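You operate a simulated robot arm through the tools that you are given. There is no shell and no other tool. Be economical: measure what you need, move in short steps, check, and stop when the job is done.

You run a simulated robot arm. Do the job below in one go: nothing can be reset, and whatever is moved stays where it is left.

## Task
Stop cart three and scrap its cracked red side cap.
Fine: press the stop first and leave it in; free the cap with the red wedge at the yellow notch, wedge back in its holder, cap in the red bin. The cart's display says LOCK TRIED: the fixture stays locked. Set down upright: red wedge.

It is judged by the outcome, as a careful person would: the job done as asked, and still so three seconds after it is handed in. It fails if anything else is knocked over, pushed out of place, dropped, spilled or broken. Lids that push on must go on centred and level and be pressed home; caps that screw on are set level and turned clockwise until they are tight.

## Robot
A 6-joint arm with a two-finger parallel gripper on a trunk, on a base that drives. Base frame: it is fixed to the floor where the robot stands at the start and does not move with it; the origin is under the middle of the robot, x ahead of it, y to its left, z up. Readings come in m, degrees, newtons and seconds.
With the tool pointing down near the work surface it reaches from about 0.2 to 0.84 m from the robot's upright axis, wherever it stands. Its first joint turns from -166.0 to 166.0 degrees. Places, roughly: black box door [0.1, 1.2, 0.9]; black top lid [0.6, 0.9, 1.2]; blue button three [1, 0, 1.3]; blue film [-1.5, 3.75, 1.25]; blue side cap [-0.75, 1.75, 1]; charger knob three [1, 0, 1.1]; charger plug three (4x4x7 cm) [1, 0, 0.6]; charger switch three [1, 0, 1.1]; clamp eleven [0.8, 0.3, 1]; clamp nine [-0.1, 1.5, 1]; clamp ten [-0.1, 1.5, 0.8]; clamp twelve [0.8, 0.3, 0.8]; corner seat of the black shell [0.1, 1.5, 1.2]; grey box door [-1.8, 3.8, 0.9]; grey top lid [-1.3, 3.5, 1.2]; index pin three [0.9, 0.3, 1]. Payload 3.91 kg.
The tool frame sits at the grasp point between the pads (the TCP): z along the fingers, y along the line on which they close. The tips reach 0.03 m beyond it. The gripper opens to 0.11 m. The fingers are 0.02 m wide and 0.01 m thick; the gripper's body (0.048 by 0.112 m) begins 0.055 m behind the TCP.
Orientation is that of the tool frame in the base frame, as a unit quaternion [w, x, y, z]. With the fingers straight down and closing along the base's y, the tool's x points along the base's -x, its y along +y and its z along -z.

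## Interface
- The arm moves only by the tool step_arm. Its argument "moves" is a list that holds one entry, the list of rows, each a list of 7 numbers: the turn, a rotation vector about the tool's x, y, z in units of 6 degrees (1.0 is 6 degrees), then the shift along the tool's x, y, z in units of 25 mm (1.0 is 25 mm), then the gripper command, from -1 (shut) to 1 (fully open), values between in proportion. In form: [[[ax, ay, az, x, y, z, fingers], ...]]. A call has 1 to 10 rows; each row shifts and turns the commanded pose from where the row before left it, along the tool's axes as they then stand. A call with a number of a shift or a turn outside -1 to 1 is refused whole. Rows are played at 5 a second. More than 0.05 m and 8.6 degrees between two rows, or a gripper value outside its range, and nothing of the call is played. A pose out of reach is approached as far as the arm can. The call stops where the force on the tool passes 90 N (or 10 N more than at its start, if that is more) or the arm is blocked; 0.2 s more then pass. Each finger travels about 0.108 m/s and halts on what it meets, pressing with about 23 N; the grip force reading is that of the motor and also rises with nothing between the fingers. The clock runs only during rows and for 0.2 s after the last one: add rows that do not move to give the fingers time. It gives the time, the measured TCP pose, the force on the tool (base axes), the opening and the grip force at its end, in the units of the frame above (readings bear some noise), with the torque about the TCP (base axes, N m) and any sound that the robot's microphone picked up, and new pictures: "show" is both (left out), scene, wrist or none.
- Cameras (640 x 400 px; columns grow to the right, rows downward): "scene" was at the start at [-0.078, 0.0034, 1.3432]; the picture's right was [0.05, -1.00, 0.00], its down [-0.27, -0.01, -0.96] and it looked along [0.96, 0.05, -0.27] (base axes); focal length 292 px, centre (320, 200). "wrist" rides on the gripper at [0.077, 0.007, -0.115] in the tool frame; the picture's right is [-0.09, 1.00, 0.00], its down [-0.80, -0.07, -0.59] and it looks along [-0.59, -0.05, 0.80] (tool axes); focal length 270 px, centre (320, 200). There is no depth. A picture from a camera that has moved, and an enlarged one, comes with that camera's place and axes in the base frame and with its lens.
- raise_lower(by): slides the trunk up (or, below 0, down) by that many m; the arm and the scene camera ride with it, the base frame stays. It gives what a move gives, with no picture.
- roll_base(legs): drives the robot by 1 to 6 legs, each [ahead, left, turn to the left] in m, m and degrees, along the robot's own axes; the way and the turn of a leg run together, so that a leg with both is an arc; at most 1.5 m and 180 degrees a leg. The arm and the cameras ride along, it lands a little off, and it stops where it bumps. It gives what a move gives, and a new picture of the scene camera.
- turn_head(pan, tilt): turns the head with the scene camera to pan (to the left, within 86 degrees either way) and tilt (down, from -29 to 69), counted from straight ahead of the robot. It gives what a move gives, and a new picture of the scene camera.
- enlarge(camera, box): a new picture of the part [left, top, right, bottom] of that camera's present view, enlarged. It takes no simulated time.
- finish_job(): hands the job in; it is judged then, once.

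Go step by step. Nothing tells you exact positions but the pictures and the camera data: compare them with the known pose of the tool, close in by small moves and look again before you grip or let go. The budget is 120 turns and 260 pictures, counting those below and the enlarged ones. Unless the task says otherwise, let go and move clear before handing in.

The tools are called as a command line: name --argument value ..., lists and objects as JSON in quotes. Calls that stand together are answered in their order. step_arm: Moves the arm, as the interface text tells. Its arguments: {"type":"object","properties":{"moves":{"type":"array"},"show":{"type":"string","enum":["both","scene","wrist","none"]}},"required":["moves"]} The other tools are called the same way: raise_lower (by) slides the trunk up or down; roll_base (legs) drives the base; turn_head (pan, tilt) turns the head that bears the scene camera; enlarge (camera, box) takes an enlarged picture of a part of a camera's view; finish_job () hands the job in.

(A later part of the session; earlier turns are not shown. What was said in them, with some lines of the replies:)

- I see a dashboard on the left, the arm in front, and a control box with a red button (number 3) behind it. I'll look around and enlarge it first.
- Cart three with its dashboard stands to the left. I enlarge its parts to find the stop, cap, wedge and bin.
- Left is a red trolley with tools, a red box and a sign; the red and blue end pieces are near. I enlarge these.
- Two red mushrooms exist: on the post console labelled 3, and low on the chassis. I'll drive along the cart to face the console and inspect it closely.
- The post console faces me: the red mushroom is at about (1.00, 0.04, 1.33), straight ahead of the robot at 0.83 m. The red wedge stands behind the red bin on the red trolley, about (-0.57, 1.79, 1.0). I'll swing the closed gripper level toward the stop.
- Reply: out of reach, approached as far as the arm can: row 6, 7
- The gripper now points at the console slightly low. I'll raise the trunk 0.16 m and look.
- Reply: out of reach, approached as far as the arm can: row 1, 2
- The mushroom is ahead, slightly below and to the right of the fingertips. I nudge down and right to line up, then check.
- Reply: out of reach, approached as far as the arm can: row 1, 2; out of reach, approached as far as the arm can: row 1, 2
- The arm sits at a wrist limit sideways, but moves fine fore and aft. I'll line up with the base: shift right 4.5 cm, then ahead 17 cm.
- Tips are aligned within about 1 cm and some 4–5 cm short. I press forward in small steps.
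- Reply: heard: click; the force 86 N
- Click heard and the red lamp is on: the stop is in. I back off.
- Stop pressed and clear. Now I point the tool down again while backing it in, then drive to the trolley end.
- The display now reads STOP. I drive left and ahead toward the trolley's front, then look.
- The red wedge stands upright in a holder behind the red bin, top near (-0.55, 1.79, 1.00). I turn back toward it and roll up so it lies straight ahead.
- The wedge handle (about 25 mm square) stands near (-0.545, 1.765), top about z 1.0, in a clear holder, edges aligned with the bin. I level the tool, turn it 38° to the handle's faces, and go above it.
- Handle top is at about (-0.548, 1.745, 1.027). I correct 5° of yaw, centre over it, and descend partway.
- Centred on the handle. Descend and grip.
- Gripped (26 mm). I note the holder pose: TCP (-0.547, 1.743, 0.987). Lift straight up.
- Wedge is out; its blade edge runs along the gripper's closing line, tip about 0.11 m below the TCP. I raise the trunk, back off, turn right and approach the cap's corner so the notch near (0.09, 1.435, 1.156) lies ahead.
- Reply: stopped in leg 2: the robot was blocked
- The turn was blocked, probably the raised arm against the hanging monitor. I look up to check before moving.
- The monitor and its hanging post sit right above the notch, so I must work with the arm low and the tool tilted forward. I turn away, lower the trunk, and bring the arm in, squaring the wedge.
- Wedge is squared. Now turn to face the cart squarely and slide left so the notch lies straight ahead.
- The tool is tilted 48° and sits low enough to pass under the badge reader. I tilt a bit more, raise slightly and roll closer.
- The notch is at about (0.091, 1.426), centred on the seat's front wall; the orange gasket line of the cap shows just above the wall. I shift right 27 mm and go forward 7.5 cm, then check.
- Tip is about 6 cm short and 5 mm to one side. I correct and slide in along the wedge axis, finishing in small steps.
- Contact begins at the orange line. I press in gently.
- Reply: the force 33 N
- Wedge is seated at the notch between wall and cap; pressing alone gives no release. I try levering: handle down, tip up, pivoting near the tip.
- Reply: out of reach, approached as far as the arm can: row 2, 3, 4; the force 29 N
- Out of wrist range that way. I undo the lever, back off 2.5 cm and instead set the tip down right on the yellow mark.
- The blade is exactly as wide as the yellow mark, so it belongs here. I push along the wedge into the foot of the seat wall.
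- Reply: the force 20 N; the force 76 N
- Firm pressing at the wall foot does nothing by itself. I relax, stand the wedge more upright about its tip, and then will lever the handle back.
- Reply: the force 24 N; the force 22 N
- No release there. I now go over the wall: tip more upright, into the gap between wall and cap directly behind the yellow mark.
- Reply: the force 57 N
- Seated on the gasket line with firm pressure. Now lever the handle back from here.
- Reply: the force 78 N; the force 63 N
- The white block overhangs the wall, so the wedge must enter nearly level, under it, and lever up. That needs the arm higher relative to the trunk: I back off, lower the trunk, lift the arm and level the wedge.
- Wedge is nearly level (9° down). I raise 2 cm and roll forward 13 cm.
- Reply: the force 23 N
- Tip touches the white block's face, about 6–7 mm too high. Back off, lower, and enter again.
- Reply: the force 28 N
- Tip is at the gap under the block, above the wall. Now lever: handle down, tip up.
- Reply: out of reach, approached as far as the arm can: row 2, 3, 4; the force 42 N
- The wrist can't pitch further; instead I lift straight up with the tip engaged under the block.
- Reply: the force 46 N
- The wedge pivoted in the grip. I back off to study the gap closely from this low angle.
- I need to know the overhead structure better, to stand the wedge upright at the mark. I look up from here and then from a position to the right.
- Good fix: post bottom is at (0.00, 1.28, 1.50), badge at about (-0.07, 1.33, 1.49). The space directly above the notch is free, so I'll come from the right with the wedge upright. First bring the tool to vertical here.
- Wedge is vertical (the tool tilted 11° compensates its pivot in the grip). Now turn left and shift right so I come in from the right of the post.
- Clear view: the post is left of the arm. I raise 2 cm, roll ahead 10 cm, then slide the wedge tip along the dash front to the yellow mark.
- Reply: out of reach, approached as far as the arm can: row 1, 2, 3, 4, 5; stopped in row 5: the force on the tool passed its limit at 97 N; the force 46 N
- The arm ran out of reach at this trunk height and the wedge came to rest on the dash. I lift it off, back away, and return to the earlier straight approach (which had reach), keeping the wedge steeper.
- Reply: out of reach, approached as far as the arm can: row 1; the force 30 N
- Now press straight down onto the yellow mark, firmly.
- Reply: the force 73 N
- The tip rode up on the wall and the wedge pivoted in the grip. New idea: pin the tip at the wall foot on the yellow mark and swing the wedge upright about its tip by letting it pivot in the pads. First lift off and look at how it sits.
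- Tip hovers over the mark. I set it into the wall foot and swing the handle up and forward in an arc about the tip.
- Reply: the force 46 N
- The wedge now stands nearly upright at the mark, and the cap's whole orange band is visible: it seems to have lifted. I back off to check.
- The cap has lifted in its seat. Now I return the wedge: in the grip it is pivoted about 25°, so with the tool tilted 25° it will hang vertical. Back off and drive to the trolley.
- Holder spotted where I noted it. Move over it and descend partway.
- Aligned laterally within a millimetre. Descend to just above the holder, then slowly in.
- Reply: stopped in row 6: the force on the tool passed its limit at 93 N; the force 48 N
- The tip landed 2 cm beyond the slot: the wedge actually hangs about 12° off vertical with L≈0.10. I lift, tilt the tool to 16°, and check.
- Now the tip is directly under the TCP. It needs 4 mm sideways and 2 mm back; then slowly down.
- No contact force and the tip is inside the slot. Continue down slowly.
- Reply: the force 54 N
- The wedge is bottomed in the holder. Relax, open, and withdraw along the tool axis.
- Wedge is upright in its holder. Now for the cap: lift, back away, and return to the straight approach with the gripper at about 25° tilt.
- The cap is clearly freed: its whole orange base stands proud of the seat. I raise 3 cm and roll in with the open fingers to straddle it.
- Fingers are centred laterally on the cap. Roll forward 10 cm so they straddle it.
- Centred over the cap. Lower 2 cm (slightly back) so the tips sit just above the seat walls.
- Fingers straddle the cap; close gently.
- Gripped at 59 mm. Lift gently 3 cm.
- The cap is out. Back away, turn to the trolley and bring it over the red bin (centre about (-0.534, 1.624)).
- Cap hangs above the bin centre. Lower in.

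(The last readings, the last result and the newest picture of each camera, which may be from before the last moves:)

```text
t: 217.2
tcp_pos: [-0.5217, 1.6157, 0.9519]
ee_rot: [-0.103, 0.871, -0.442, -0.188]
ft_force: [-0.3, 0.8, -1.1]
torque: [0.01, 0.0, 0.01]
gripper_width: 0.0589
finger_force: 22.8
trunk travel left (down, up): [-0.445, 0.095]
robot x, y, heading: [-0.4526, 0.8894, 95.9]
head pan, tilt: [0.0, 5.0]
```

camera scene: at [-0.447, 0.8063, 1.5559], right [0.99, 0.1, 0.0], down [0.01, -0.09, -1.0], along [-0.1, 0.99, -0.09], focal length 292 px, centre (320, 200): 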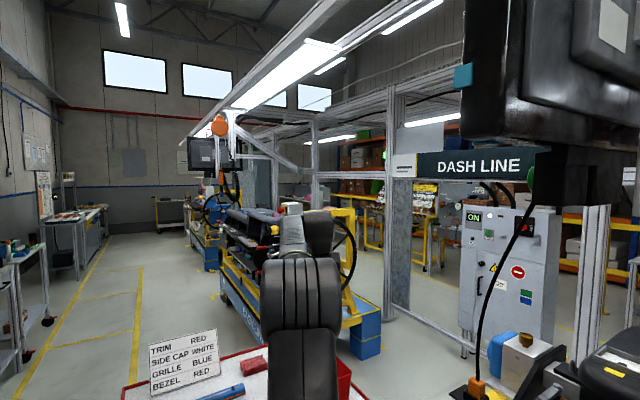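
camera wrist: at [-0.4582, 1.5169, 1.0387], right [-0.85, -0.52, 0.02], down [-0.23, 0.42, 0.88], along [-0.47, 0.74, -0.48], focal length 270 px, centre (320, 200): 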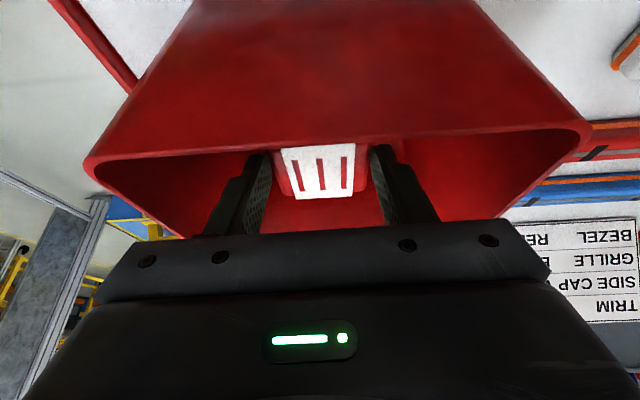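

No contact yet but the gripper body is near the rim. Release here (about a centimetre above the bin floor) and withdraw.

step_arm --moves '[[[0, 0, 0, 0, 0, 0, 0.3], [0, 0, 0, 0, 0, 0, 0.35], [0, 0, 0, 0, 0, 0, 0.35], [0, 0, 0, -0.42, 0, -0.9, 0.35], [0, 0, 0, -0.42, 0, -0.9, 0.35], [0, 0, 0, -0.42, 0, -0.9, 0.35], [0, 0, 0, -0.42, 0, -0.9, 0.35], [0, 0, 0, -0.42, 0, -0.9, 0.35], [0, 0, 0, -0.42, 0, -0.9, 0.35], [0, 0, 0, -0.42, 0, -0.9, 0.35]]]' --show "wrist"

step_arm --moves '[[[0, 0, 0, 0.3, 0, -0.9, 0.35], [0, 0, 0, 0.3, 0, -0.9, 0.35], [0, 0, 0, 0.3, 0, -0.9, 0.35], [0, 0, 0, 0.3, 0, -0.9, 0.35]]]' --show "wrist"

```text
t: 219.4
tcp_pos: [-0.5248, 1.6142, 1.1273]
ee_rot: [-0.102, 0.871, -0.442, -0.187]
ft_force: [0.2, 0.7, -0.7]
torque: [0.02, -0.04, 0.0]
gripper_width: 0.0744
finger_force: 0.0
trunk travel left (down, up): [-0.445, 0.095]
robot x, y, heading: [-0.4516, 0.882, 95.9]
head pan, tilt: [0.0, 5.0]
camera wrist: at [-0.4606, 1.5162, 1.1982], right [-0.85, -0.52, 0.02], down [-0.23, 0.42, 0.88], along [-0.47, 0.74, -0.48], focal length 270 px, centre (320, 200)
```

wrist: 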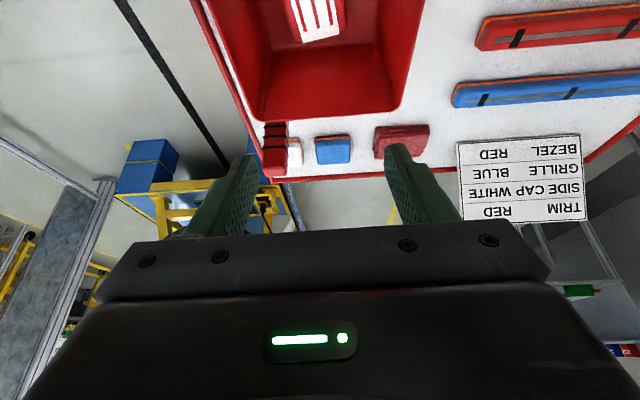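

```text
t: 220.4
tcp_pos: [-0.4871, 1.5607, 1.1976]
ee_rot: [-0.103, 0.87, -0.443, -0.188]
ft_force: [0.1, 0.7, 0.8]
torque: [0.04, -0.02, -0.01]
gripper_width: 0.0743
finger_force: 0.0
trunk travel left (down, up): [-0.445, 0.095]
robot x, y, heading: [-0.4539, 0.8835, 96.0]
head pan, tilt: [0.0, 5.0]
camera wrist: at [-0.4225, 1.4622, 1.2672], right [-0.85, -0.52, 0.02], down [-0.23, 0.42, 0.88], along [-0.47, 0.74, -0.48], focal length 270 px, centre (320, 200)
```

wrist: 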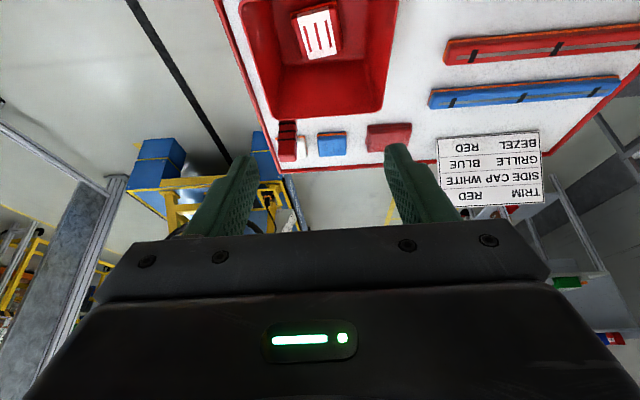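

The cap lies in the red bin and the wedge stands in its holder. I back the robot clear and take one last look.

roll_base --legs '[[-0.4, 0, 0]]'

turn_head --pan -70 --tilt 15

```text
t: 222.9
tcp_pos: [-0.4444, 1.1628, 1.1953]
ee_rot: [-0.102, 0.87, -0.444, -0.188]
ft_force: [0.0, -0.1, -0.5]
torque: [0.0, 0.01, 0.04]
gripper_width: 0.0743
finger_force: 0.1
trunk travel left (down, up): [-0.445, 0.095]
robot x, y, heading: [-0.4153, 0.4864, 95.7]
head pan, tilt: [0.0, 5.0]
camera scene: at [-0.407, 0.4062, 1.5558], right [1.0, 0.1, 0.0], down [0.01, -0.09, -1.0], along [-0.1, 0.99, -0.09], focal length 292 px, centre (320, 200)
```

scene: 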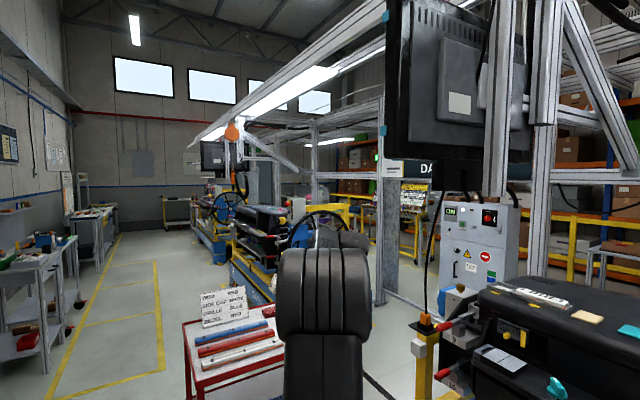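

```text
t: 224.3
tcp_pos: [-0.4457, 1.1634, 1.1938]
ee_rot: [-0.102, 0.87, -0.443, -0.188]
ft_force: [-0.7, -0.5, -0.7]
torque: [-0.03, 0.01, 0.0]
gripper_width: 0.0741
finger_force: 0.1
trunk travel left (down, up): [-0.445, 0.095]
robot x, y, heading: [-0.4163, 0.4861, 95.5]
head pan, tilt: [-70.0, 15.0]
camera scene: at [-0.3138, 0.3559, 1.5396], right [0.43, -0.9, 0.0], down [-0.23, -0.11, -0.97], along [0.87, 0.42, -0.26], focal length 292 px, centre (320, 200)
```

scene: 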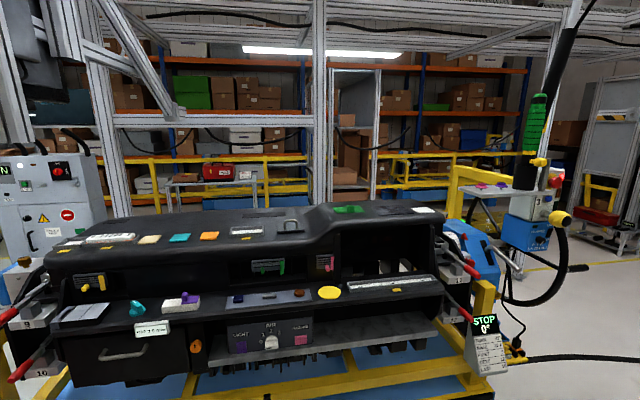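

The display still reads STOP, the seat is empty, the cap is in the bin and the wedge is upright in its holder. Handing in.

finish_job

```text
The job is handed in.
```

Cart three is stopped with the stop left in. The cracked red cap was freed with the wedge and is in the red bin, the red wedge stands upright in its holder, and the fixture was left locked. I handed the job in but got no verdict back.

Three things happened along the way that you may want to check:
- **Hanging monitor:** the raised arm was blocked once while turning, most likely against the monitor or its badge reader. I saw no damage afterwards.
- **Dash and seat:** the cap took many attempts. I pressed the wedge against the seat wall, the cap and the dash at up to about 80 N. Once, with the arm out of reach, it bore down on the dash at 97 N.
- **Wedge holder:** on the first try at putting the wedge back, its tip hit the holder's rim at 93 N before I lined it up.
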